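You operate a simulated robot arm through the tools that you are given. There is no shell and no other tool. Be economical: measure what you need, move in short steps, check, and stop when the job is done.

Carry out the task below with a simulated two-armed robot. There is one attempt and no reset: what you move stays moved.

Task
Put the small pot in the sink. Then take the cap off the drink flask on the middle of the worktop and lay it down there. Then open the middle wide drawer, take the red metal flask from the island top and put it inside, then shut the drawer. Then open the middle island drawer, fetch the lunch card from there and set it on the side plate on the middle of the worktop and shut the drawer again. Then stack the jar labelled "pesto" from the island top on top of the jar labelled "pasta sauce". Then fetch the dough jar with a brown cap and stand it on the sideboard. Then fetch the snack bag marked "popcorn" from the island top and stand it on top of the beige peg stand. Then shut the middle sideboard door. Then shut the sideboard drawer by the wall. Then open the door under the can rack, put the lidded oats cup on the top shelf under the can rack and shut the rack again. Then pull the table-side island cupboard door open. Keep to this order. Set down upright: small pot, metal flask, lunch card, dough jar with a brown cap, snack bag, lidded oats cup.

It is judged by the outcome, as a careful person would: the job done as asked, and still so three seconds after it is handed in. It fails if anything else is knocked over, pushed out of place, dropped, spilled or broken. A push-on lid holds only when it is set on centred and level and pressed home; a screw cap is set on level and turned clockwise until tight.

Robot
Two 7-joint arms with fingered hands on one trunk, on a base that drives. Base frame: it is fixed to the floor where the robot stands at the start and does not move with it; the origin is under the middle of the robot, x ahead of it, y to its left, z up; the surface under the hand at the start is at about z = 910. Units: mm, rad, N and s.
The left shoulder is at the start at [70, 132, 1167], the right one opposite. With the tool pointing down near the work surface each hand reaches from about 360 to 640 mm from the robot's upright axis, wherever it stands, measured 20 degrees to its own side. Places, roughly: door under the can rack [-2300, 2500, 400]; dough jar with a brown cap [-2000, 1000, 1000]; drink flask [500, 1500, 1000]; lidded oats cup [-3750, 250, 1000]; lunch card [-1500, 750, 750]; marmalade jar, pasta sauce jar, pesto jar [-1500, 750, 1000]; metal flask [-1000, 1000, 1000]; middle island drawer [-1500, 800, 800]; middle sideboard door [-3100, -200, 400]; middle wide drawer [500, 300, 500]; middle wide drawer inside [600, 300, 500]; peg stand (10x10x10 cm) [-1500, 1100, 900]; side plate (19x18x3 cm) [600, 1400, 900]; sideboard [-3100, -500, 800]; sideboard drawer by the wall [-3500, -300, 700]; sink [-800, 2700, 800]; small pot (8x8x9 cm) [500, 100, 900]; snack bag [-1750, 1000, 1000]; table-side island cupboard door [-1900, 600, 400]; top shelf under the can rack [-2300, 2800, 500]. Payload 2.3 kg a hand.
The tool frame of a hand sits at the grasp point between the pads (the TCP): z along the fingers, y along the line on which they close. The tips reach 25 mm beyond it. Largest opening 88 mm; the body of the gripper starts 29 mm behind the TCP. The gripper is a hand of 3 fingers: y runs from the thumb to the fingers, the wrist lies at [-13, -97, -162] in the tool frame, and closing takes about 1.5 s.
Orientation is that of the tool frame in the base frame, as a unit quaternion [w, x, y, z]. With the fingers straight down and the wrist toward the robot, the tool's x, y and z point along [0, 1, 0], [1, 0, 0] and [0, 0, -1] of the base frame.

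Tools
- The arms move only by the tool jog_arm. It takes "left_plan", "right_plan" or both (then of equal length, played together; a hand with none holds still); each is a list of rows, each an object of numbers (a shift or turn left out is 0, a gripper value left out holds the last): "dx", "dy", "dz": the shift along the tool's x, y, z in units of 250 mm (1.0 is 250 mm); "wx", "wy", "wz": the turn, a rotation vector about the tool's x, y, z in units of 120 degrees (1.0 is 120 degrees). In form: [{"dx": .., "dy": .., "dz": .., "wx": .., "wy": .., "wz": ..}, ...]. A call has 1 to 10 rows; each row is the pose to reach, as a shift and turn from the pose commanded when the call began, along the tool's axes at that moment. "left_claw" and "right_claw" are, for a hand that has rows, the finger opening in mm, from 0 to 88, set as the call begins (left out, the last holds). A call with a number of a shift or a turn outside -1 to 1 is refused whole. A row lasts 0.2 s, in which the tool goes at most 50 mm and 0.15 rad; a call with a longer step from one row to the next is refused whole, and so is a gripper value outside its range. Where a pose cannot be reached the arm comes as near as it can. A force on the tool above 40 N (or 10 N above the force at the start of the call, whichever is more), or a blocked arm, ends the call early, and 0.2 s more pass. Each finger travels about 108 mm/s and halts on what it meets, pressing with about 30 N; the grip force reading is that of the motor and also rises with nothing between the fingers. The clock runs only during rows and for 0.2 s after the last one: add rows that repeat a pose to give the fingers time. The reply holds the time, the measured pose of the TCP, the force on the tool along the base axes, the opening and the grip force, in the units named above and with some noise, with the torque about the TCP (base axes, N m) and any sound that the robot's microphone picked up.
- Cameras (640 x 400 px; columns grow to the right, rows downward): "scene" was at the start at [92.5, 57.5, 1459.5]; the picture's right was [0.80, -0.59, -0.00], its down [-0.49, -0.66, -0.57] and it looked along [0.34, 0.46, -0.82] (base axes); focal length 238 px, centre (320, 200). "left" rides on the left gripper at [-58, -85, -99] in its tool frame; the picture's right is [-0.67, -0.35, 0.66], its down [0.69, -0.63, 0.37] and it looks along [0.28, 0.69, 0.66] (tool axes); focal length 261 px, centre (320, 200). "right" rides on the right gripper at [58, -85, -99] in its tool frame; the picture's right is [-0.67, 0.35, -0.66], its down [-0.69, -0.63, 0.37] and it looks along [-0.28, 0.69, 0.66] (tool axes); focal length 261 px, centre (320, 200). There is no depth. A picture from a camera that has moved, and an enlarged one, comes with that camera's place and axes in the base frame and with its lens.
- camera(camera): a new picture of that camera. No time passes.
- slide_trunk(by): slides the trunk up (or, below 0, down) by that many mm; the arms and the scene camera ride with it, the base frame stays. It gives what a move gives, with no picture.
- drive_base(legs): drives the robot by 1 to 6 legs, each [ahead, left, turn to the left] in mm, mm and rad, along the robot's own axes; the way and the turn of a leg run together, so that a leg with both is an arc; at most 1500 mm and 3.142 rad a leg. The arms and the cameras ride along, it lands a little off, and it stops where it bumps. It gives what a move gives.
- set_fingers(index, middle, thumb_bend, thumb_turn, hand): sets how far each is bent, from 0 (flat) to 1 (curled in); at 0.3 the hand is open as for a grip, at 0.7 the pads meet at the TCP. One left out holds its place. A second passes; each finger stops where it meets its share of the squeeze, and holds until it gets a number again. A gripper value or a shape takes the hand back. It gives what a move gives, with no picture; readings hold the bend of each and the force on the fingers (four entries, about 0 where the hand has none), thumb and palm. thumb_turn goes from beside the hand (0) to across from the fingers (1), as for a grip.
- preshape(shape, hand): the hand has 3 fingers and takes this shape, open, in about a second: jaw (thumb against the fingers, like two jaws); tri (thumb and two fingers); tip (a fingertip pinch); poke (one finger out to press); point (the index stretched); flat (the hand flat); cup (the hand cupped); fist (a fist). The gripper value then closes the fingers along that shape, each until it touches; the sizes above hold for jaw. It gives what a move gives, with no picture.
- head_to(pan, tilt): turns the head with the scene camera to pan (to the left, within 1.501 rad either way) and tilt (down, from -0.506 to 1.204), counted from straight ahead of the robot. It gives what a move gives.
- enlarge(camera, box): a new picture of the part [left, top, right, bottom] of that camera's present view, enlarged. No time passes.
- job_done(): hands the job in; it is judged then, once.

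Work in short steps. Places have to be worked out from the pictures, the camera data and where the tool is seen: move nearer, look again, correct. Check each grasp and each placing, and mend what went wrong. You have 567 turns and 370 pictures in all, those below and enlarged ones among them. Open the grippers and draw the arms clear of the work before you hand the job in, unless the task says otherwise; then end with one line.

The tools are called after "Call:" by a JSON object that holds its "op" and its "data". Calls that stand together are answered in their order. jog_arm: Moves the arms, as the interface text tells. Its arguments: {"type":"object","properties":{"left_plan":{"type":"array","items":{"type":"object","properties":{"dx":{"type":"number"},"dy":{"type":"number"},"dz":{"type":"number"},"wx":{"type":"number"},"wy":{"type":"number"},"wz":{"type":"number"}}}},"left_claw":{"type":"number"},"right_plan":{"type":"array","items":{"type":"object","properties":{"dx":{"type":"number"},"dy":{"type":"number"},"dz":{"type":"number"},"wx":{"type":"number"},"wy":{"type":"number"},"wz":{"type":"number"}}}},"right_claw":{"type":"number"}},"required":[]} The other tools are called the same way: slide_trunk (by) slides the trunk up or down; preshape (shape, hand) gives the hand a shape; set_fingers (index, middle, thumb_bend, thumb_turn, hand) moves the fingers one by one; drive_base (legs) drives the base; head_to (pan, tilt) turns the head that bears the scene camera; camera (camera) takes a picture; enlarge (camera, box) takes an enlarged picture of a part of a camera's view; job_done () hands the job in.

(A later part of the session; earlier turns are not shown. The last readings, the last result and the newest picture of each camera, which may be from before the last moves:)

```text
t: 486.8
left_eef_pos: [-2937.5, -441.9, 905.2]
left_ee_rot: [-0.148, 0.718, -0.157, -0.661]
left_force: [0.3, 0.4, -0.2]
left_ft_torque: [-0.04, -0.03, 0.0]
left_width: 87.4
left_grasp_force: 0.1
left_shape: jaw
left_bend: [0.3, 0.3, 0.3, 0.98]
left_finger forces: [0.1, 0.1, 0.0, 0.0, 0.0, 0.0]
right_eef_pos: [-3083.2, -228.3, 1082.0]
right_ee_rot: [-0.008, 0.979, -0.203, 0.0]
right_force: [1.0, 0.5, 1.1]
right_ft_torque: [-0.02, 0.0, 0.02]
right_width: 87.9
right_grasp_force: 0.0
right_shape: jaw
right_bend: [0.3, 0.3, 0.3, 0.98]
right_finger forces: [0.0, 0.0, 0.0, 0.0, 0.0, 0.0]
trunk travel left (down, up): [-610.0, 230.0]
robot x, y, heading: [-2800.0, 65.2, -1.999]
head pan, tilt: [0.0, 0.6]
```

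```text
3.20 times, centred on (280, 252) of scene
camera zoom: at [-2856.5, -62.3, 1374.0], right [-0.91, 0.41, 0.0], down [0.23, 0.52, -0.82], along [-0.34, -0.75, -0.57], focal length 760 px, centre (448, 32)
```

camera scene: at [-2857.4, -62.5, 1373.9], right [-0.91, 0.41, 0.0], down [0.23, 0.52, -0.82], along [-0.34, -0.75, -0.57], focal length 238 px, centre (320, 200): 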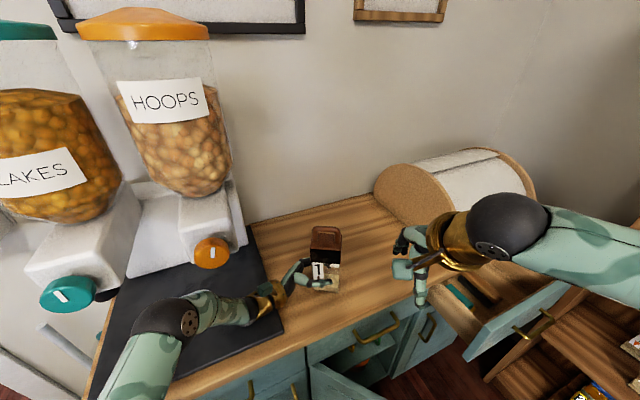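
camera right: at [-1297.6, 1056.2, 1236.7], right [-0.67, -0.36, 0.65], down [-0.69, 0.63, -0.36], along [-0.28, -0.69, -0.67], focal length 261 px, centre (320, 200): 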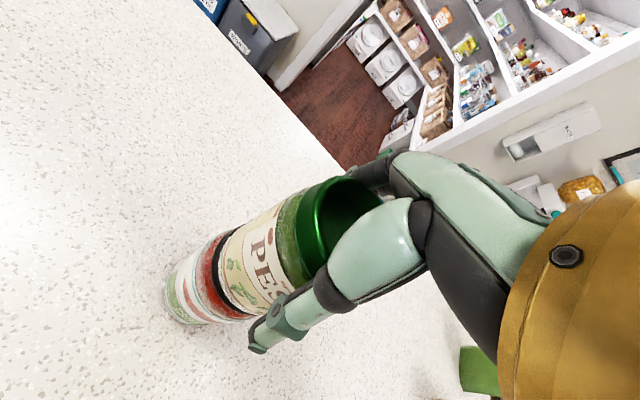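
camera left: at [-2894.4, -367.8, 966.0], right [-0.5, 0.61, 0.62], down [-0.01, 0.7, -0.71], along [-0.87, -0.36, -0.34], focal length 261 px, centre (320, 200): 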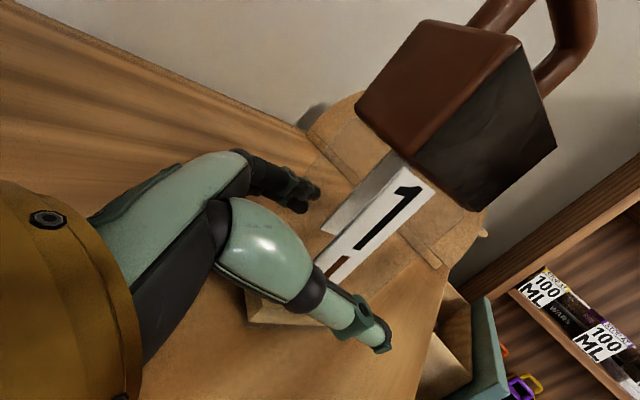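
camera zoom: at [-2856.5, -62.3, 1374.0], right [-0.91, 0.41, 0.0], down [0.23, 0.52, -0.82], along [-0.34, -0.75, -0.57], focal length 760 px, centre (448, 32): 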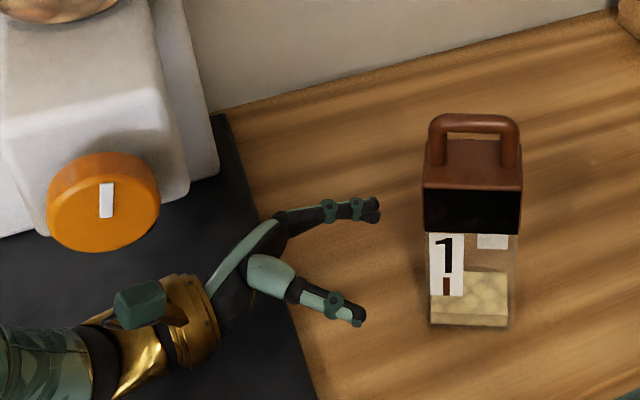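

Jar stands upright and clear. I drive straight back, then raise the trunk and restore the left hand.

Call:
{"op": "drive_base", "data": {"legs": [[-420, 0, 0]]}}

Call:
{"op": "slide_trunk", "data": {"by": 115}}

Call:
{"op": "jog_arm", "data": {"left_plan": [{"wy": 0.068, "dx": -0.08}, {"wy": 0.136, "dx": -0.16}, {"wy": 0.204, "dx": -0.24}, {"wy": 0.272, "dx": -0.32}, {"wy": 0.34, "dx": -0.4}, {"wy": 0.408, "dx": -0.48}, {"wy": 0.476, "dx": -0.56}, {"wy": 0.544, "dx": -0.64}, {"wy": 0.612, "dx": -0.72}, {"wy": 0.68, "dx": -0.8}]}}

Call:
{"op": "camera", "data": {"camera": "scene"}}

```text
t: 489.4
left_eef_pos: [-2769.1, -60.2, 905.7]
left_ee_rot: [-0.148, 0.718, -0.158, -0.661]
left_force: [0.3, 0.1, 0.1]
left_ft_torque: [0.02, 0.04, -0.04]
left_width: 87.8
left_grasp_force: 0.1
left_shape: jaw
left_bend: [0.3, 0.3, 0.3, 0.98]
left_finger forces: [0.1, 0.0, 0.0, 0.0, 0.0, 0.0]
right_eef_pos: [-2912.0, 155.0, 1080.2]
right_ee_rot: [-0.008, 0.979, -0.206, 0.001]
right_force: [-0.2, -0.3, 0.4]
right_ft_torque: [0.0, -0.03, 0.01]
right_width: 87.8
right_grasp_force: 0.0
right_shape: jaw
right_bend: [0.3, 0.3, 0.3, 0.98]
right_finger forces: [0.1, 0.0, 0.0, 0.0, 0.1, 0.0]
trunk travel left (down, up): [-610.0, 230.0]
robot x, y, heading: [-2630.8, 447.3, -2.0]
head pan, tilt: [0.0, 0.6]
```

```text
t: 490.9
left_eef_pos: [-2768.8, -60.2, 1021.1]
left_ee_rot: [-0.15, 0.718, -0.158, -0.661]
left_force: [-0.4, 0.9, 0.6]
left_ft_torque: [0.04, 0.01, 0.0]
left_width: 87.7
left_grasp_force: 0.0
left_shape: jaw
left_bend: [0.3, 0.3, 0.3, 0.98]
left_finger forces: [0.1, 0.0, 0.0, 0.1, 0.0, 0.0]
right_eef_pos: [-2913.1, 155.2, 1196.2]
right_ee_rot: [-0.008, 0.979, -0.205, 0.001]
right_force: [-0.1, -0.1, 0.3]
right_ft_torque: [0.0, 0.04, 0.0]
right_width: 87.7
right_grasp_force: 0.0
right_shape: jaw
right_bend: [0.3, 0.3, 0.3, 0.98]
right_finger forces: [0.1, 0.0, 0.0, 0.0, 0.1, 0.0]
trunk travel left (down, up): [-725.0, 115.0]
robot x, y, heading: [-2625.9, 449.3, -1.998]
head pan, tilt: [0.0, 0.6]
```

```text
t: 493.1
left_eef_pos: [-2753.1, -61.6, 1216.4]
left_ee_rot: [-0.011, 0.976, -0.213, -0.042]
left_force: [0.6, 0.0, 0.0]
left_ft_torque: [0.02, 0.01, 0.02]
left_width: 87.7
left_grasp_force: 0.0
left_shape: jaw
left_bend: [0.3, 0.3, 0.3, 0.98]
left_finger forces: [0.0, 0.1, 0.0, 0.0, 0.0, 0.0]
left hand out of reach, approached as far as the arm can: row 10
right_eef_pos: [-2912.9, 156.1, 1197.0]
right_ee_rot: [-0.007, 0.979, -0.205, 0.0]
right_force: [0.9, 0.6, -0.2]
right_ft_torque: [0.01, -0.03, -0.01]
right_width: 87.8
right_grasp_force: 0.0
right_shape: jaw
right_bend: [0.3, 0.3, 0.3, 0.98]
right_finger forces: [0.0, 0.0, 0.1, 0.1, 0.0, 0.1]
trunk travel left (down, up): [-725.0, 115.0]
robot x, y, heading: [-2627.2, 447.9, -1.993]
head pan, tilt: [0.0, 0.6]
```

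```text
144 pictures are left
camera scene: at [-2685.0, 320.3, 1489.0], right [-0.91, 0.41, 0.0], down [0.23, 0.51, -0.83], along [-0.34, -0.75, -0.56], focal length 238 px, centre (320, 200)
```

scene: 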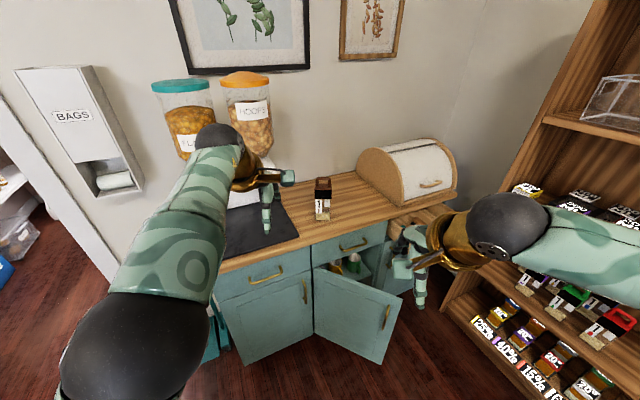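

Next, the popcorn bag on the island, reached from the north side. I drive there facing −y.

Call:
{"op": "drive_base", "data": {"legs": [[0, 0, 0.425], [-1240, 0, 0], [0, 1010, 0]]}}

Call:
{"op": "head_to", "data": {"pan": 0, "tilt": 0.75}}

Call:
{"op": "camera", "data": {"camera": "scene"}}

```text
t: 505.3
left_eef_pos: [-1519.1, 1128.8, 1216.6]
left_ee_rot: [-0.002, 0.999, -0.008, -0.044]
left_force: [-1.6, -0.1, 0.5]
left_ft_torque: [0.02, 0.01, 0.0]
left_width: 87.6
left_grasp_force: 0.1
left_shape: jaw
left_bend: [0.3, 0.3, 0.3, 0.98]
left_finger forces: [0.0, 0.0, 0.0, 0.0, 0.1, 0.0]
right_eef_pos: [-1753.0, 1264.5, 1196.7]
right_ee_rot: [-0.007, 1.0, -0.003, 0.0]
right_force: [0.5, -0.1, 0.8]
right_ft_torque: [-0.01, -0.01, 0.02]
right_width: 88.0
right_grasp_force: 0.1
right_shape: jaw
right_bend: [0.3, 0.3, 0.3, 0.98]
right_finger forces: [0.0, 0.1, 0.1, 0.0, 0.0, 0.1]
trunk travel left (down, up): [-725.0, 115.0]
robot x, y, heading: [-1603.7, 1645.8, -1.587]
head pan, tilt: [0.0, 0.6]
```

```text
t: 506.0
left_eef_pos: [-1513.5, 1128.0, 1216.4]
left_ee_rot: [-0.002, 0.999, -0.006, -0.049]
left_force: [-0.1, -0.5, -0.4]
left_ft_torque: [0.01, -0.02, -0.02]
left_width: 87.6
left_grasp_force: 0.1
left_shape: jaw
left_bend: [0.3, 0.3, 0.3, 0.98]
left_finger forces: [0.0, 0.0, 0.0, 0.0, 0.0, 0.0]
right_eef_pos: [-1751.0, 1263.9, 1196.6]
right_ee_rot: [-0.008, 1.0, -0.002, -0.002]
right_force: [-1.1, -0.4, -0.1]
right_ft_torque: [0.03, -0.02, 0.01]
right_width: 87.7
right_grasp_force: 0.0
right_shape: jaw
right_bend: [0.3, 0.3, 0.3, 0.98]
right_finger forces: [0.0, 0.0, 0.0, 0.1, 0.1, 0.1]
trunk travel left (down, up): [-725.0, 115.0]
robot x, y, heading: [-1609.0, 1646.6, -1.583]
head pan, tilt: [0.0, 0.75]
```

```text
143 pictures are left
camera scene: at [-1608.2, 1512.1, 1476.1], right [-1.0, 0.02, 0.0], down [0.01, 0.68, -0.73], along [-0.01, -0.73, -0.68], focal length 238 px, centre (320, 200)
```

scene: 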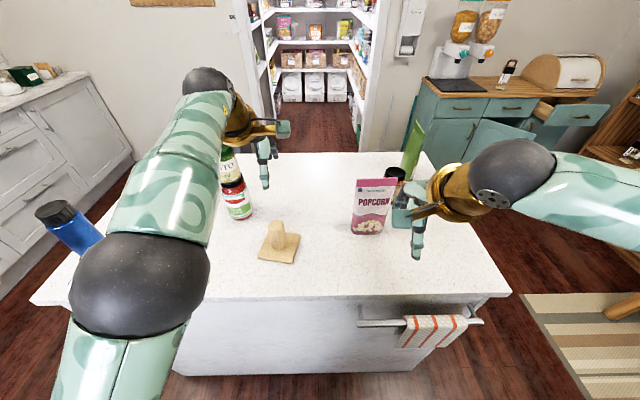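

Call:
{"op": "jog_arm", "data": {"left_plan": [{"dy": -0.15}, {"dy": -0.3}, {"dy": -0.45}, {"dy": -0.6}, {"dy": -0.7}]}}

Call:
{"op": "enlarge", "data": {"camera": "scene", "box": [230, 160, 430, 285]}}

Call:
{"op": "camera", "data": {"camera": "right"}}

```text
t: 507.2
left_eef_pos: [-1504.4, 1209.3, 1220.2]
left_ee_rot: [-0.002, 0.999, -0.009, -0.043]
left_force: [0.6, 0.1, 0.7]
left_ft_torque: [0.03, -0.02, -0.02]
left_width: 87.6
left_grasp_force: 0.0
left_shape: jaw
left_bend: [0.3, 0.3, 0.3, 0.98]
left_finger forces: [0.0, 0.1, 0.0, 0.0, 0.0, 0.0]
left hand out of reach, approached as far as the arm can: row 3, 4, 5
right_eef_pos: [-1750.9, 1265.7, 1197.9]
right_ee_rot: [-0.008, 1.0, -0.001, -0.001]
right_force: [-0.1, -0.3, 0.3]
right_ft_torque: [-0.01, 0.0, 0.01]
right_width: 87.8
right_grasp_force: 0.0
right_shape: jaw
right_bend: [0.3, 0.3, 0.3, 0.98]
right_finger forces: [0.1, 0.1, 0.0, 0.0, 0.1, 0.0]
trunk travel left (down, up): [-725.0, 115.0]
robot x, y, heading: [-1605.7, 1647.5, -1.588]
head pan, tilt: [0.0, 0.75]
```

```text
3.20 times, centred on (330, 222) of scene
camera zoom: at [-1608.2, 1513.2, 1476.2], right [-1.0, 0.02, 0.0], down [0.01, 0.68, -0.73], along [-0.01, -0.73, -0.68], focal length 760 px, centre (288, 128)
```

zoom: 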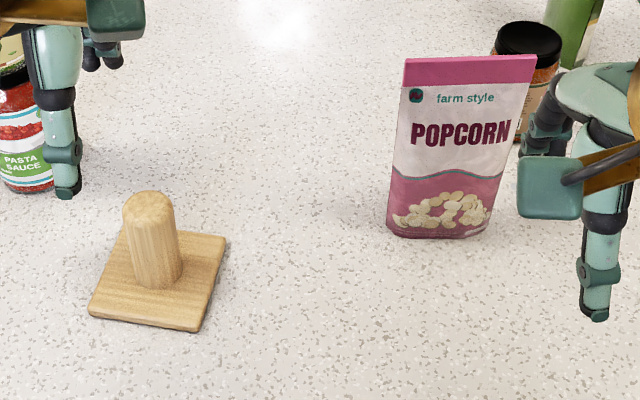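

```text
141 pictures are left
camera right: at [-1693.1, 1350.6, 1296.6], right [-0.67, -0.36, 0.65], down [-0.68, 0.64, -0.36], along [-0.29, -0.68, -0.67], focal length 261 px, centre (320, 200)
```

right: 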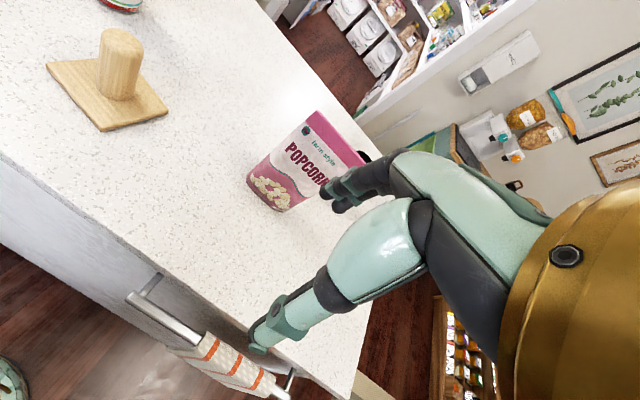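

Bag top ≈[−1760, 1028, 1102], width along x; peg ≈[−1500, 1107], top z≈1010, Ø≈45 mm. I drive ahead and bring the hand over the bag.

Call:
{"op": "drive_base", "data": {"legs": [[105, 0, 0.015]]}}

Call:
{"op": "jog_arm", "data": {"right_plan": [{"dy": 0.15}, {"dy": 0.3}, {"dy": 0.44, "dx": -0.02}, {"dy": 0.5, "dx": -0.03}, {"dy": 0.5, "dx": -0.03}], "right_claw": 60}}

Call:
{"op": "camera", "data": {"camera": "right"}}

Call:
{"op": "enlarge", "data": {"camera": "scene", "box": [310, 130, 470, 255]}}

```text
t: 508.4
left_eef_pos: [-1498.0, 1106.8, 1220.6]
left_ee_rot: [0.0, 0.999, -0.001, -0.044]
left_force: [-0.7, -0.2, -0.3]
left_ft_torque: [0.0, 0.04, -0.01]
left_width: 88.1
left_grasp_force: 0.1
left_shape: jaw
left_bend: [0.3, 0.3, 0.3, 0.98]
left_finger forces: [0.0, 0.1, 0.0, 0.0, 0.0, 0.0]
right_eef_pos: [-1747.0, 1160.9, 1197.3]
right_ee_rot: [-0.006, 1.0, 0.006, -0.001]
right_force: [-0.4, 0.9, 0.2]
right_ft_torque: [-0.03, -0.01, 0.0]
right_width: 87.9
right_grasp_force: 0.1
right_shape: jaw
right_bend: [0.3, 0.3, 0.3, 0.98]
right_finger forces: [0.0, 0.1, 0.0, 0.0, 0.1, 0.0]
trunk travel left (down, up): [-725.0, 115.0]
robot x, y, heading: [-1609.3, 1537.7, -1.567]
head pan, tilt: [0.0, 0.75]
```

```text
t: 509.6
left_eef_pos: [-1498.2, 1103.2, 1221.3]
left_ee_rot: [-0.002, 0.999, -0.001, -0.045]
left_force: [0.1, -0.9, -0.4]
left_ft_torque: [0.01, 0.02, -0.03]
left_width: 87.7
left_grasp_force: 0.0
left_shape: jaw
left_bend: [0.3, 0.3, 0.3, 0.98]
left_finger forces: [0.0, 0.1, 0.0, 0.0, 0.1, 0.1]
right_eef_pos: [-1751.3, 1032.0, 1194.3]
right_ee_rot: [-0.006, 1.0, 0.006, -0.001]
right_force: [0.7, 0.4, -0.2]
right_ft_torque: [0.03, 0.0, -0.01]
right_width: 60.4
right_grasp_force: 0.0
right_shape: jaw
right_bend: [0.28, 0.37, 0.59, 0.99]
right_finger forces: [0.1, 0.0, 0.0, 0.0, 0.1, 0.0]
trunk travel left (down, up): [-725.0, 115.0]
robot x, y, heading: [-1605.2, 1537.3, -1.568]
head pan, tilt: [0.0, 0.75]
```

```text
140 pictures are left
camera right: at [-1694.7, 1117.2, 1294.5], right [-0.66, -0.37, 0.65], down [-0.69, 0.63, -0.36], along [-0.28, -0.69, -0.67], focal length 261 px, centre (320, 200)
```

right: 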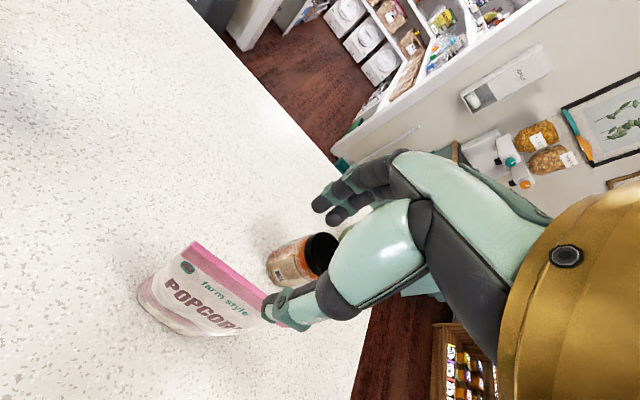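

```text
3.20 times, centred on (390, 192) of scene
camera zoom: at [-1606.9, 1406.0, 1476.2], right [-1.0, 0.0, 0.0], down [0.0, 0.68, -0.73], along [0.0, -0.73, -0.68], focal length 760 px, centre (96, 224)
```

zoom: 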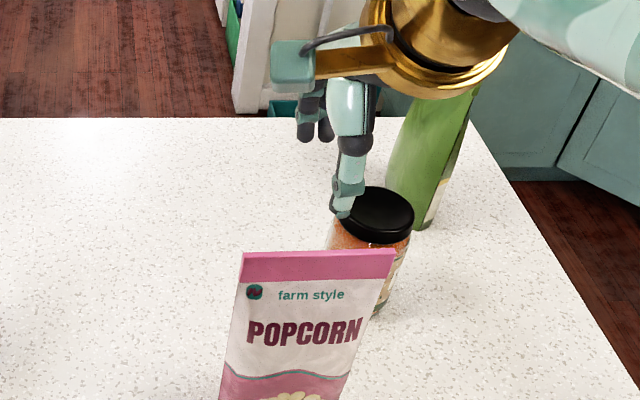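

Bag's top edge centre ≈[−1758, 1038]. I adjust and descend to grip the top 35 mm.

Call:
{"op": "jog_arm", "data": {"right_plan": [{"dx": -0.024, "dy": -0.024, "dz": 0.1}, {"dx": -0.024, "dy": -0.024, "dz": 0.22}, {"dx": -0.024, "dy": -0.024, "dz": 0.34}, {"dx": -0.024, "dy": -0.024, "dz": 0.42}, {"dx": -0.024, "dy": -0.024, "dz": 0.42}]}}

Call:
{"op": "camera", "data": {"camera": "right"}}

```text
t: 510.8
left_eef_pos: [-1497.9, 1102.9, 1220.3]
left_ee_rot: [-0.003, 0.999, -0.002, -0.044]
left_force: [-0.7, 0.7, 0.2]
left_ft_torque: [0.02, 0.02, -0.01]
left_width: 87.7
left_grasp_force: 0.0
left_shape: jaw
left_bend: [0.3, 0.3, 0.3, 0.98]
left_finger forces: [0.0, 0.1, 0.1, 0.1, 0.0, 0.1]
right_eef_pos: [-1758.6, 1038.4, 1087.1]
right_ee_rot: [-0.006, 1.0, 0.005, -0.002]
right_force: [0.3, 0.1, -0.4]
right_ft_torque: [0.05, -0.03, 0.01]
right_width: 60.0
right_grasp_force: 0.0
right_shape: jaw
right_bend: [0.28, 0.38, 0.59, 0.99]
right_finger forces: [0.0, 0.0, 0.0, 0.1, 0.0, 0.0]
trunk travel left (down, up): [-725.0, 115.0]
robot x, y, heading: [-1609.6, 1536.1, -1.574]
head pan, tilt: [0.0, 0.75]
```

```text
138 pictures are left
camera right: at [-1702.8, 1123.4, 1187.6], right [-0.67, -0.37, 0.65], down [-0.69, 0.63, -0.36], along [-0.28, -0.69, -0.67], focal length 261 px, centre (320, 200)
```

right: 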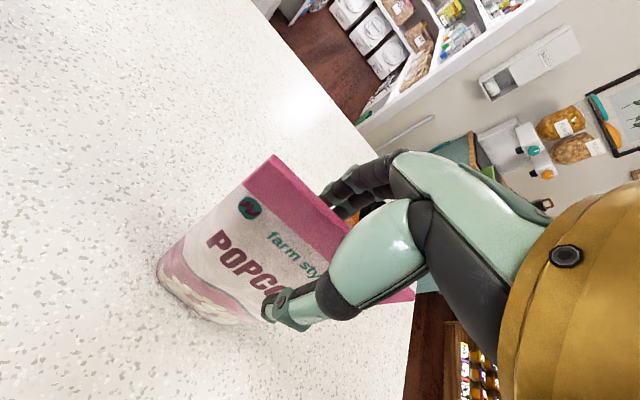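

The bag's top is between thumb and fingers. I close gently.

Call:
{"op": "jog_arm", "data": {"right_plan": [{}, {}, {}, {}, {}], "right_claw": 0}}

Call:
{"op": "camera", "data": {"camera": "right"}}

```text
t: 511.9
left_eef_pos: [-1497.9, 1103.2, 1220.2]
left_ee_rot: [-0.003, 0.999, -0.001, -0.045]
left_force: [-0.4, 0.1, -0.1]
left_ft_torque: [-0.01, 0.0, 0.04]
left_width: 87.4
left_grasp_force: 0.1
left_shape: jaw
left_bend: [0.3, 0.3, 0.3, 0.98]
left_finger forces: [0.0, 0.1, 0.1, 0.0, 0.0, 0.0]
right_eef_pos: [-1758.2, 1037.3, 1088.2]
right_ee_rot: [-0.008, 1.0, 0.006, -0.001]
right_force: [-0.1, -0.1, 0.5]
right_ft_torque: [-0.02, -0.01, -0.01]
right_width: 1.1
right_grasp_force: 30.2
right_shape: jaw
right_bend: [0.7, 0.69, 0.71, 1.0]
right_finger forces: [17.8, 9.0, 0.1, 0.1, 27.1, 0.0]
trunk travel left (down, up): [-725.0, 115.0]
robot x, y, heading: [-1606.5, 1539.2, -1.572]
head pan, tilt: [0.0, 0.75]
```

```text
137 pictures are left
camera right: at [-1702.7, 1123.4, 1187.9], right [-0.66, -0.37, 0.65], down [-0.69, 0.63, -0.36], along [-0.28, -0.69, -0.67], focal length 261 px, centre (320, 200)
```

right: 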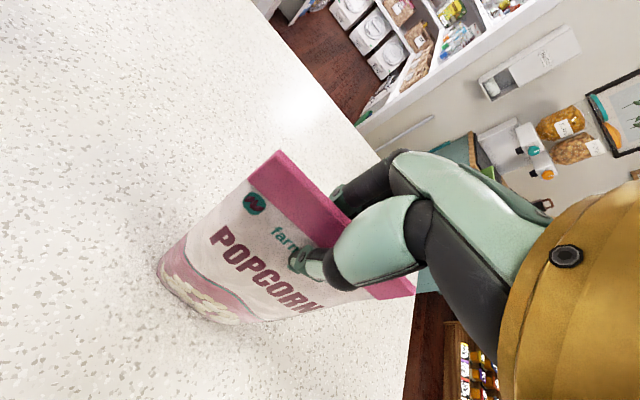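

Gripped. I lift with trunk (+100) and arm (+50).

Call:
{"op": "slide_trunk", "data": {"by": 100}}

Call:
{"op": "jog_arm", "data": {"right_plan": [{"dz": -0.1, "dy": -0.04}, {"dz": -0.2, "dy": -0.1}, {"dz": -0.24, "dy": -0.16}]}}

Call:
{"op": "camera", "data": {"camera": "scene"}}

Call:
{"op": "camera", "data": {"camera": "right"}}

```text
t: 513.3
left_eef_pos: [-1499.0, 1103.0, 1319.6]
left_ee_rot: [-0.002, 0.999, -0.002, -0.044]
left_force: [0.4, 0.2, 0.4]
left_ft_torque: [-0.01, 0.01, 0.01]
left_width: 87.6
left_grasp_force: 0.0
left_shape: jaw
left_bend: [0.3, 0.3, 0.3, 0.98]
left_finger forces: [0.0, 0.0, 0.0, 0.0, 0.0, 0.0]
right_eef_pos: [-1760.0, 1037.2, 1188.1]
right_ee_rot: [-0.008, 1.0, 0.007, -0.001]
right_force: [0.1, 0.1, -0.5]
right_ft_torque: [-0.03, -0.01, 0.03]
right_width: 1.3
right_grasp_force: 29.8
right_shape: jaw
right_bend: [0.7, 0.69, 0.71, 1.0]
right_finger forces: [17.5, 9.2, 0.1, 0.1, 26.8, 0.0]
trunk travel left (down, up): [-825.0, 15.0]
robot x, y, heading: [-1610.0, 1536.8, -1.57]
head pan, tilt: [0.0, 0.75]
```

```text
t: 514.1
left_eef_pos: [-1497.9, 1103.4, 1320.8]
left_ee_rot: [-0.002, 0.999, -0.002, -0.044]
left_force: [0.0, 0.3, 0.5]
left_ft_torque: [0.03, -0.01, 0.03]
left_width: 87.8
left_grasp_force: 0.0
left_shape: jaw
left_bend: [0.3, 0.3, 0.3, 0.98]
left_finger forces: [0.0, 0.0, 0.0, 0.0, 0.1, 0.1]
right_eef_pos: [-1761.8, 1078.7, 1249.8]
right_ee_rot: [-0.007, 1.0, 0.006, -0.001]
right_force: [0.2, 0.0, -1.1]
right_ft_torque: [0.0, -0.04, -0.01]
right_width: 1.2
right_grasp_force: 29.7
right_shape: jaw
right_bend: [0.7, 0.69, 0.71, 1.0]
right_finger forces: [17.6, 9.3, 0.0, 0.1, 26.9, 0.0]
trunk travel left (down, up): [-825.0, 15.0]
robot x, y, heading: [-1606.7, 1538.6, -1.57]
head pan, tilt: [0.0, 0.75]
```

```text
136 pictures are left
camera scene: at [-1607.1, 1406.0, 1576.2], right [-1.0, 0.0, 0.0], down [0.0, 0.68, -0.73], along [0.0, -0.73, -0.68], focal length 238 px, centre (320, 200)
```

scene: 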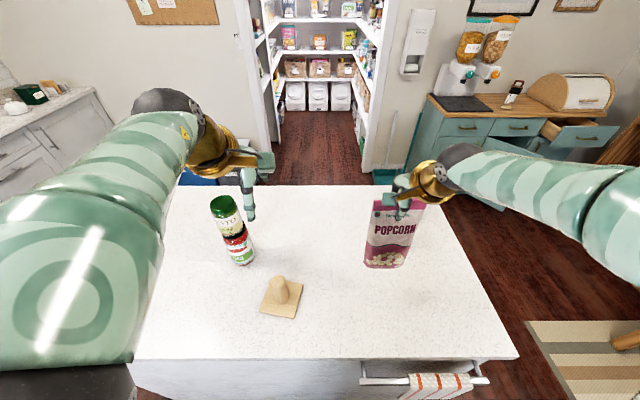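

```text
135 pictures are left
camera right: at [-1703.9, 1164.4, 1349.3], right [-0.66, -0.37, 0.65], down [-0.69, 0.63, -0.36], along [-0.28, -0.69, -0.67], focal length 261 px, centre (320, 200)
```

right: 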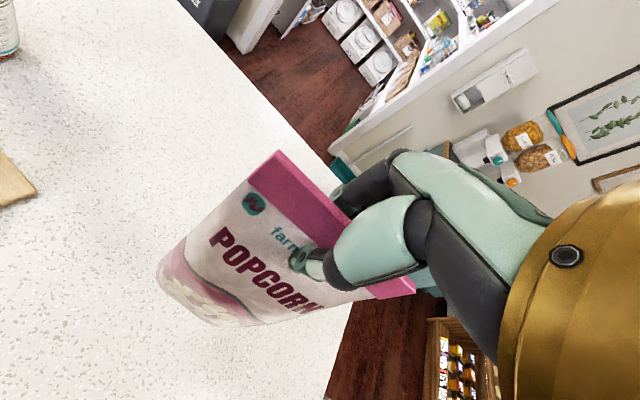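

Bag hangs straight. I drive left 258 mm to bring it near the peg.

Call:
{"op": "drive_base", "data": {"legs": [[0, 258, 0]]}}

Call:
{"op": "camera", "data": {"camera": "scene"}}

Call:
{"op": "camera", "data": {"camera": "right"}}

```text
t: 515.9
left_eef_pos: [-1243.7, 1103.1, 1321.3]
left_ee_rot: [-0.003, 0.999, 0.0, -0.042]
left_force: [0.0, 0.3, -1.0]
left_ft_torque: [0.02, 0.0, 0.0]
left_width: 87.6
left_grasp_force: 0.0
left_shape: jaw
left_bend: [0.3, 0.3, 0.3, 0.98]
left_finger forces: [0.0, 0.0, 0.1, 0.0, 0.0, 0.0]
right_eef_pos: [-1505.7, 1077.2, 1248.4]
right_ee_rot: [-0.008, 1.0, 0.007, 0.001]
right_force: [-0.7, -0.2, -1.2]
right_ft_torque: [0.0, 0.0, -0.01]
right_width: 1.2
right_grasp_force: 29.9
right_shape: jaw
right_bend: [0.7, 0.69, 0.71, 1.0]
right_finger forces: [17.5, 9.3, 0.1, 0.1, 27.0, 0.0]
trunk travel left (down, up): [-825.0, 15.0]
robot x, y, heading: [-1348.8, 1540.1, -1.567]
head pan, tilt: [0.0, 0.75]
```

```text
134 pictures are left
camera scene: at [-1353.8, 1405.2, 1576.1], right [-1.0, 0.0, 0.0], down [0.0, 0.68, -0.73], along [0.0, -0.73, -0.68], focal length 238 px, centre (320, 200)
```

scene: 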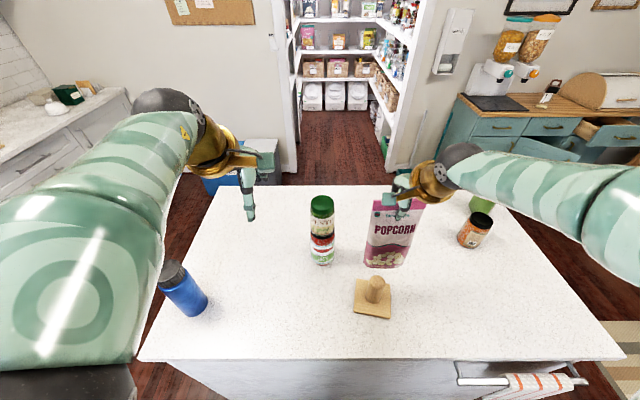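

```text
133 pictures are left
camera right: at [-1449.1, 1163.3, 1348.6], right [-0.67, -0.37, 0.65], down [-0.69, 0.63, -0.36], along [-0.27, -0.69, -0.67], focal length 261 px, centre (320, 200)
```

right: 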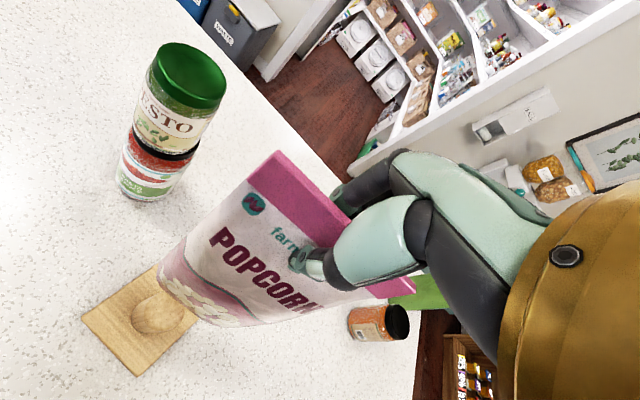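

Call:
{"op": "enlarge", "data": {"camera": "scene", "box": [320, 230, 440, 330]}}

```text
4.00 times, centred on (380, 280) of scene
camera zoom: at [-1353.8, 1405.2, 1576.1], right [-1.0, 0.0, 0.0], down [0.0, 0.68, -0.73], along [0.0, -0.73, -0.68], focal length 951 px, centre (80, -120)
```

zoom: 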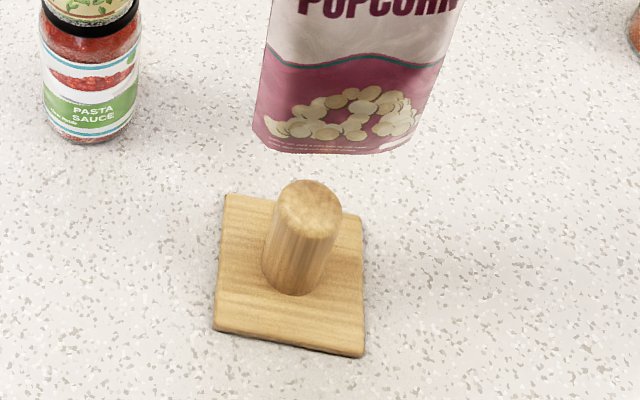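

I move over the peg (+6 mm x, +29 mm y) and lower to ~15 mm above it, then check.

Call:
{"op": "jog_arm", "data": {"right_plan": [{"dx": 0.023, "dy": -0.06, "dz": 0.0}, {"dx": 0.023, "dy": -0.116, "dz": 0.04}, {"dx": 0.023, "dy": -0.116, "dz": 0.12}, {"dx": 0.023, "dy": -0.116, "dz": 0.18}, {"dx": 0.023, "dy": -0.116, "dz": 0.18}]}}

Call:
{"op": "enlarge", "data": {"camera": "scene", "box": [320, 230, 440, 330]}}

Call:
{"op": "camera", "data": {"camera": "right"}}

```text
t: 517.1
left_eef_pos: [-1239.3, 1102.8, 1320.9]
left_ee_rot: [-0.001, 0.999, 0.0, -0.045]
left_force: [-0.4, 0.2, 0.3]
left_ft_torque: [-0.04, 0.01, 0.0]
left_width: 87.8
left_grasp_force: 0.0
left_shape: jaw
left_bend: [0.3, 0.3, 0.3, 0.98]
left_finger forces: [0.1, 0.0, 0.0, 0.1, 0.1, 0.0]
right_eef_pos: [-1496.9, 1107.4, 1204.2]
right_ee_rot: [-0.007, 1.0, 0.007, -0.001]
right_force: [-0.9, 0.3, -0.8]
right_ft_torque: [0.02, 0.01, -0.05]
right_width: 1.4
right_grasp_force: 29.7
right_shape: jaw
right_bend: [0.7, 0.69, 0.71, 1.0]
right_finger forces: [17.5, 9.3, 0.0, 0.0, 26.9, 0.0]
trunk travel left (down, up): [-825.0, 15.0]
robot x, y, heading: [-1349.4, 1536.8, -1.567]
head pan, tilt: [0.0, 0.75]
```

```text
4.00 times, centred on (380, 280) of scene
camera zoom: at [-1349.7, 1405.9, 1576.1], right [-1.0, 0.0, 0.0], down [0.0, 0.68, -0.73], along [0.0, -0.73, -0.68], focal length 951 px, centre (80, -120)
```

zoom: 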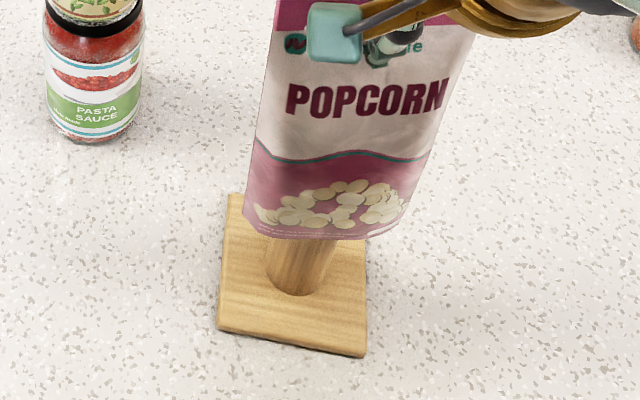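

```text
130 pictures are left
camera right: at [-1441.0, 1194.0, 1304.4], right [-0.66, -0.37, 0.65], down [-0.69, 0.63, -0.36], along [-0.28, -0.69, -0.67], focal length 261 px, centre (320, 200)
```

right: 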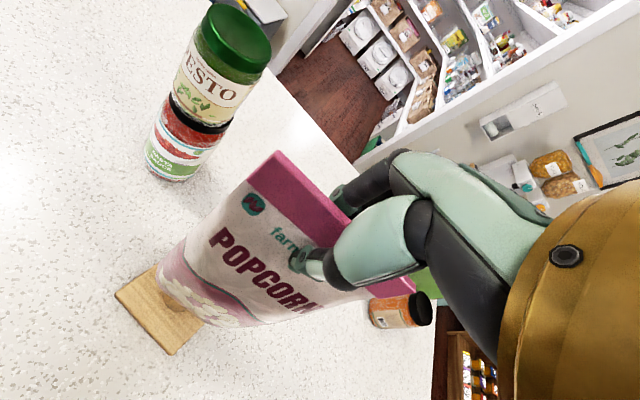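

The bag is ~6 mm off in x and ~6 mm in y relative to the peg; I correct and lower slowly.

Call:
{"op": "jog_arm", "data": {"right_plan": [{"dx": 0.022, "dy": 0.024}, {"dx": 0.022, "dy": 0.024, "dz": 0.02}, {"dx": 0.022, "dy": 0.024, "dz": 0.03}, {"dx": 0.022, "dy": 0.024, "dz": 0.03}]}}

Call:
{"op": "enlarge", "data": {"camera": "scene", "box": [320, 230, 440, 330]}}

```text
t: 518.1
left_eef_pos: [-1239.4, 1103.8, 1320.5]
left_ee_rot: [-0.002, 0.999, 0.0, -0.044]
left_force: [0.2, -0.2, 0.1]
left_ft_torque: [0.01, -0.01, -0.01]
left_width: 87.8
left_grasp_force: 0.1
left_shape: jaw
left_bend: [0.3, 0.3, 0.3, 0.98]
left_finger forces: [0.1, 0.0, 0.0, 0.0, 0.0, 0.0]
right_eef_pos: [-1490.6, 1101.1, 1196.7]
right_ee_rot: [-0.008, 1.0, 0.008, 0.0]
right_force: [1.2, -0.3, -0.2]
right_ft_torque: [0.0, -0.02, 0.0]
right_width: 1.4
right_grasp_force: 30.1
right_shape: jaw
right_bend: [0.7, 0.69, 0.71, 1.0]
right_finger forces: [17.4, 9.3, 0.0, 0.0, 26.7, 0.0]
trunk travel left (down, up): [-825.0, 15.0]
robot x, y, heading: [-1346.5, 1538.4, -1.569]
head pan, tilt: [0.0, 0.75]
```

```text
4.00 times, centred on (380, 280) of scene
camera zoom: at [-1349.1, 1405.1, 1576.1], right [-1.0, 0.0, 0.0], down [0.0, 0.68, -0.73], along [0.0, -0.73, -0.68], focal length 951 px, centre (80, -120)
```

zoom: 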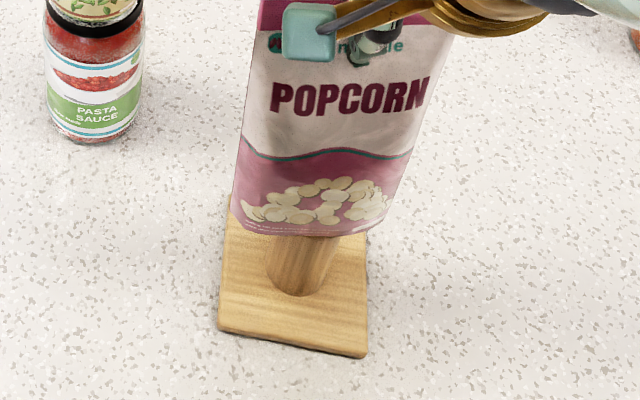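

Call:
{"op": "jog_arm", "data": {"right_plan": [{"dx": -0.008, "dz": 0.01}, {"dx": -0.008, "dz": 0.02}, {"dx": -0.008, "dz": 0.03}, {"dx": -0.008, "dz": 0.04}, {"dx": -0.008, "dz": 0.04}]}}

Call:
{"op": "enlarge", "data": {"camera": "scene", "box": [320, 230, 440, 330]}}

```text
t: 519.3
left_eef_pos: [-1238.8, 1106.1, 1321.0]
left_ee_rot: [-0.002, 0.999, 0.0, -0.044]
left_force: [0.6, 0.7, 0.0]
left_ft_torque: [0.02, -0.01, 0.01]
left_width: 87.8
left_grasp_force: 0.1
left_shape: jaw
left_bend: [0.3, 0.3, 0.3, 0.98]
left_finger forces: [0.0, 0.0, 0.1, 0.0, 0.0, 0.1]
right_eef_pos: [-1492.7, 1102.6, 1188.2]
right_ee_rot: [-0.007, 1.0, 0.007, -0.001]
right_force: [-1.3, 1.0, 7.8]
right_ft_torque: [0.02, 0.02, 0.02]
right_width: 1.3
right_grasp_force: 30.4
right_shape: jaw
right_bend: [0.7, 0.69, 0.71, 1.0]
right_finger forces: [18.7, 10.2, 0.1, 0.0, 30.0, 0.1]
trunk travel left (down, up): [-825.0, 15.0]
robot x, y, heading: [-1351.8, 1538.1, -1.572]
head pan, tilt: [0.0, 0.75]
```

```text
4.00 times, centred on (380, 280) of scene
camera zoom: at [-1348.7, 1407.9, 1576.5], right [-1.0, 0.0, 0.0], down [0.0, 0.68, -0.73], along [0.0, -0.73, -0.68], focal length 951 px, centre (80, -120)
```

zoom: 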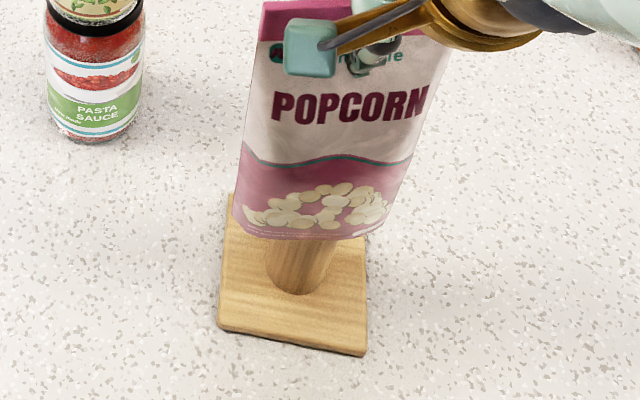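

Contact directly under the grip (torque ≈0), bag centred on the peg. I open the fingers slightly.

Call:
{"op": "jog_arm", "data": {"right_plan": [{}, {}], "right_claw": 14}}

Call:
{"op": "enlarge", "data": {"camera": "scene", "box": [320, 190, 460, 310]}}

Call:
{"op": "camera", "data": {"camera": "right"}}

```text
t: 519.9
left_eef_pos: [-1240.0, 1101.8, 1320.1]
left_ee_rot: [-0.002, 0.999, 0.0, -0.044]
left_force: [0.3, 0.6, -1.2]
left_ft_torque: [-0.02, -0.01, 0.02]
left_width: 87.7
left_grasp_force: 0.1
left_shape: jaw
left_bend: [0.3, 0.3, 0.3, 0.98]
left_finger forces: [0.0, 0.1, 0.0, 0.0, 0.0, 0.1]
right_eef_pos: [-1493.6, 1100.2, 1186.0]
right_ee_rot: [-0.008, 1.0, 0.007, -0.001]
right_force: [0.1, -0.8, 0.0]
right_ft_torque: [-0.02, 0.03, 0.03]
right_width: 14.0
right_grasp_force: 0.1
right_shape: jaw
right_bend: [0.73, 0.61, 0.74, 1.0]
right_finger forces: [0.0, 0.0, 0.1, 0.1, 0.2, 0.0]
trunk travel left (down, up): [-825.0, 15.0]
robot x, y, heading: [-1350.3, 1540.3, -1.57]
head pan, tilt: [0.0, 0.75]
```

```text
3.33 times, centred on (390, 250) of scene
camera zoom: at [-1349.5, 1404.3, 1575.9], right [-1.0, 0.0, 0.0], down [0.0, 0.68, -0.73], along [0.0, -0.73, -0.68], focal length 792 px, centre (87, 33)
```

zoom: 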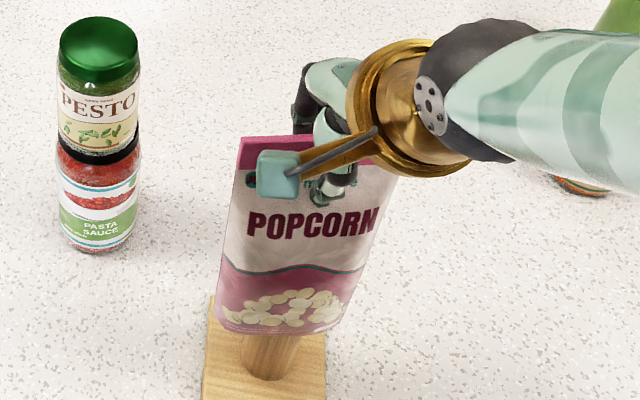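

```text
126 pictures are left
camera right: at [-1436.6, 1186.3, 1286.1], right [-0.66, -0.37, 0.65], down [-0.69, 0.63, -0.35], along [-0.28, -0.69, -0.67], focal length 261 px, centre (320, 200)
```

right: 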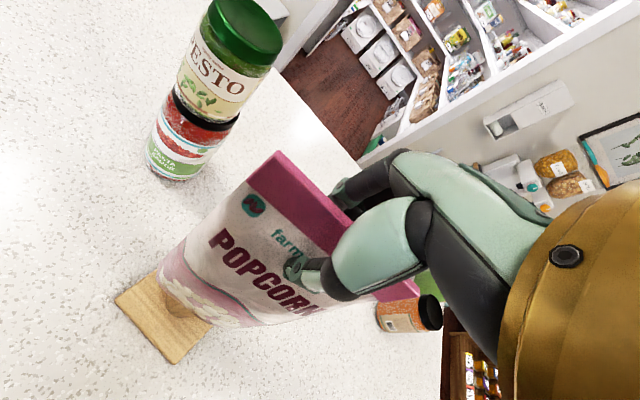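

It stands free between the loosened fingers. I wait a moment and widen the fingers.

Call:
{"op": "jog_arm", "data": {"right_plan": [{}, {}, {}, {}, {}], "right_claw": 40}}

Call:
{"op": "camera", "data": {"camera": "right"}}

```text
t: 521.1
left_eef_pos: [-1238.4, 1102.7, 1320.5]
left_ee_rot: [-0.003, 0.999, 0.0, -0.044]
left_force: [0.3, -1.1, 0.4]
left_ft_torque: [-0.02, 0.0, -0.02]
left_width: 87.5
left_grasp_force: 0.0
left_shape: jaw
left_bend: [0.3, 0.3, 0.3, 0.98]
left_finger forces: [0.0, 0.1, 0.1, 0.1, 0.1, 0.1]
right_eef_pos: [-1493.1, 1101.3, 1187.8]
right_ee_rot: [-0.008, 1.0, 0.007, -0.002]
right_force: [0.1, -0.4, 0.5]
right_ft_torque: [0.0, 0.0, 0.01]
right_width: 39.6
right_grasp_force: 0.0
right_shape: jaw
right_bend: [0.74, 0.46, 0.71, 1.0]
right_finger forces: [0.0, 0.0, 0.0, 0.0, 0.1, 0.0]
trunk travel left (down, up): [-825.0, 15.0]
robot x, y, heading: [-1350.6, 1538.8, -1.572]
head pan, tilt: [0.0, 0.75]
```

```text
125 pictures are left
camera right: at [-1436.3, 1187.0, 1286.8], right [-0.66, -0.37, 0.65], down [-0.69, 0.63, -0.36], along [-0.28, -0.69, -0.67], focal length 261 px, centre (320, 200)
```

right: 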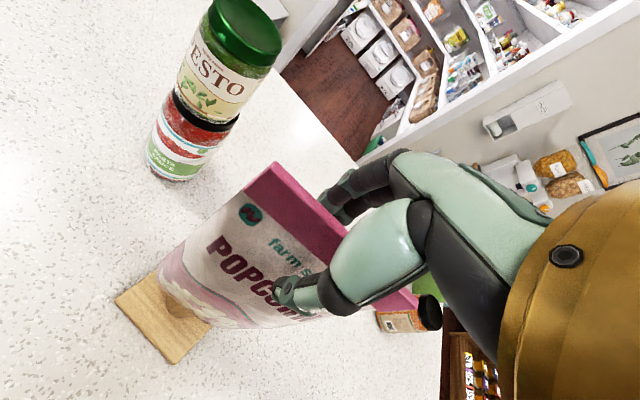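

Call:
{"op": "jog_arm", "data": {"right_plan": [{}, {}, {}, {}, {}, {}]}}

Call:
{"op": "camera", "data": {"camera": "right"}}

Call:
{"op": "enlarge", "data": {"camera": "scene", "box": [320, 190, 460, 310]}}

```text
t: 522.5
left_eef_pos: [-1239.6, 1103.8, 1320.6]
left_ee_rot: [-0.002, 0.999, 0.0, -0.044]
left_force: [-0.4, -0.4, 0.1]
left_ft_torque: [0.0, 0.01, -0.03]
left_width: 87.6
left_grasp_force: 0.1
left_shape: jaw
left_bend: [0.3, 0.3, 0.3, 0.98]
left_finger forces: [0.0, 0.0, 0.0, 0.0, 0.0, 0.0]
right_eef_pos: [-1493.2, 1101.2, 1187.0]
right_ee_rot: [-0.007, 1.0, 0.007, -0.001]
right_force: [0.8, 0.9, -0.7]
right_ft_torque: [-0.02, -0.02, 0.0]
right_width: 39.9
right_grasp_force: 0.1
right_shape: jaw
right_bend: [0.74, 0.46, 0.71, 1.0]
right_finger forces: [0.0, 0.1, 0.0, 0.1, 0.0, 0.0]
trunk travel left (down, up): [-825.0, 15.0]
robot x, y, heading: [-1354.7, 1538.3, -1.57]
head pan, tilt: [0.0, 0.75]
```

```text
124 pictures are left
camera right: at [-1436.3, 1187.1, 1286.8], right [-0.66, -0.37, 0.65], down [-0.69, 0.63, -0.36], along [-0.28, -0.69, -0.67], focal length 261 px, centre (320, 200)
```

right: 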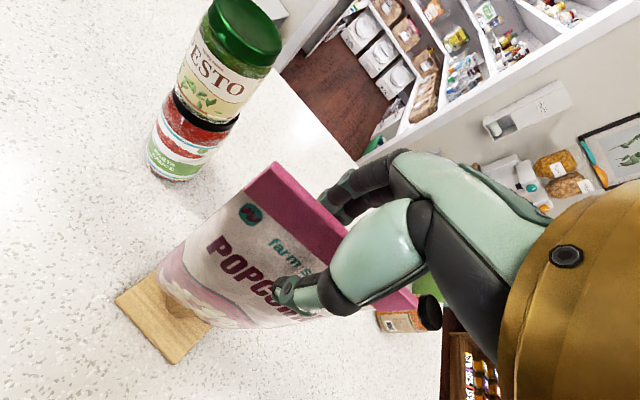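

```text
3.33 times, centred on (390, 250) of scene
camera zoom: at [-1349.2, 1405.4, 1576.1], right [-1.0, 0.0, 0.0], down [0.0, 0.68, -0.73], along [0.0, -0.73, -0.68], focal length 792 px, centre (87, 33)
```

zoom: 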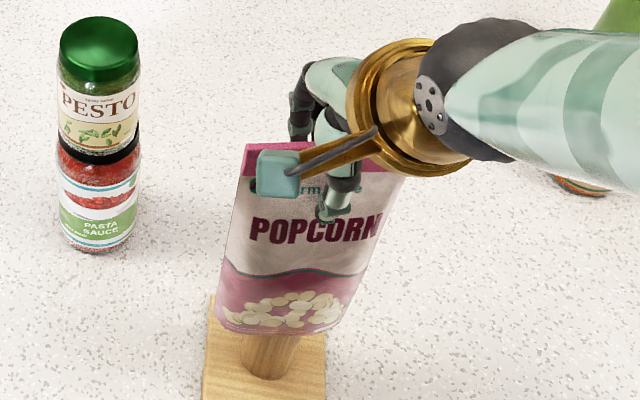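

Call:
{"op": "jog_arm", "data": {"right_plan": [{}, {}, {}, {}], "right_claw": 56}}

Call:
{"op": "enlarge", "data": {"camera": "scene", "box": [320, 190, 460, 310]}}

Call:
{"op": "camera", "data": {"camera": "right"}}

```text
t: 523.5
left_eef_pos: [-1239.8, 1103.3, 1320.8]
left_ee_rot: [-0.003, 0.999, 0.001, -0.045]
left_force: [-0.2, 1.0, 0.3]
left_ft_torque: [-0.06, 0.02, -0.01]
left_width: 87.8
left_grasp_force: 0.1
left_shape: jaw
left_bend: [0.3, 0.3, 0.3, 0.98]
left_finger forces: [0.1, 0.1, 0.0, 0.0, 0.1, 0.0]
right_eef_pos: [-1493.1, 1100.6, 1186.5]
right_ee_rot: [-0.008, 1.0, 0.006, -0.001]
right_force: [-0.8, -0.3, 0.4]
right_ft_torque: [0.0, 0.02, 0.0]
right_width: 55.5
right_grasp_force: 0.2
right_shape: jaw
right_bend: [0.28, 0.39, 0.63, 1.0]
right_finger forces: [0.0, 0.1, 0.0, 0.0, 0.0, 0.0]
trunk travel left (down, up): [-825.0, 15.0]
robot x, y, heading: [-1348.6, 1538.2, -1.567]
head pan, tilt: [0.0, 0.75]
```

```text
3.33 times, centred on (390, 250) of scene
camera zoom: at [-1349.2, 1405.4, 1576.1], right [-1.0, 0.0, 0.0], down [0.0, 0.68, -0.73], along [0.0, -0.73, -0.68], focal length 792 px, centre (87, 33)
```

zoom: 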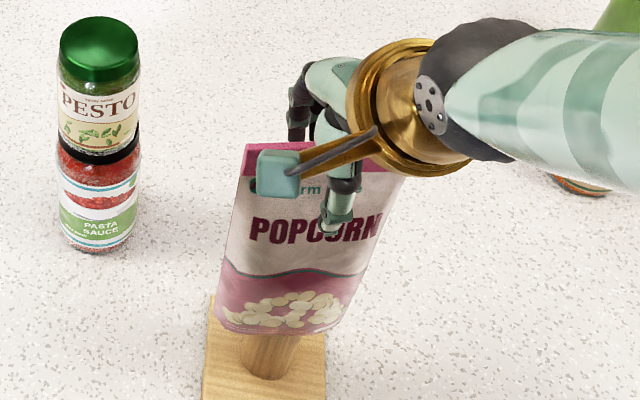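

```text
121 pictures are left
camera right: at [-1436.3, 1187.1, 1286.8], right [-0.66, -0.37, 0.65], down [-0.69, 0.63, -0.36], along [-0.28, -0.69, -0.67], focal length 261 px, centre (320, 200)
```

right: 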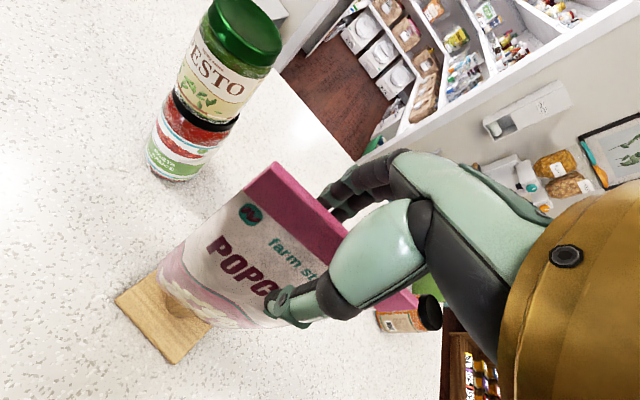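

The bag stays put with the thumb clear: it stands on its own. I raise the hand straight up.

Call:
{"op": "jog_arm", "data": {"right_plan": [{"dz": -0.05}, {"dz": -0.14}, {"dz": -0.28}, {"dz": -0.4}]}}

Call:
{"op": "enlarge", "data": {"camera": "scene", "box": [300, 180, 460, 320]}}

```text
t: 524.5
left_eef_pos: [-1239.0, 1103.9, 1320.2]
left_ee_rot: [-0.002, 0.999, 0.0, -0.045]
left_force: [0.1, 0.0, 0.1]
left_ft_torque: [0.0, 0.03, 0.02]
left_width: 87.6
left_grasp_force: 0.0
left_shape: jaw
left_bend: [0.3, 0.3, 0.3, 0.98]
left_finger forces: [0.0, 0.1, 0.0, 0.0, 0.0, 0.0]
right_eef_pos: [-1491.0, 1100.4, 1286.8]
right_ee_rot: [-0.007, 1.0, 0.007, -0.001]
right_force: [0.5, -0.5, -0.2]
right_ft_torque: [0.01, 0.03, -0.01]
right_width: 55.6
right_grasp_force: 0.1
right_shape: jaw
right_bend: [0.28, 0.39, 0.63, 1.0]
right_finger forces: [0.0, 0.0, 0.0, 0.1, 0.1, 0.1]
trunk travel left (down, up): [-825.0, 15.0]
robot x, y, heading: [-1348.2, 1541.9, -1.565]
head pan, tilt: [0.0, 0.75]
```

```text
2.86 times, centred on (380, 250) of scene
camera zoom: at [-1349.1, 1405.9, 1576.1], right [-1.0, 0.0, 0.0], down [0.0, 0.68, -0.73], along [0.0, -0.73, -0.68], focal length 679 px, centre (149, 57)
```

zoom: 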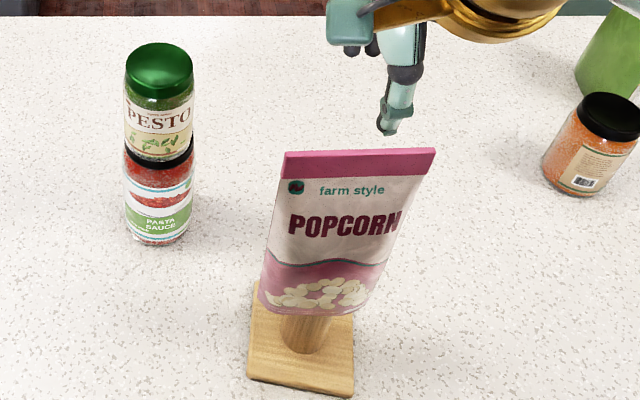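

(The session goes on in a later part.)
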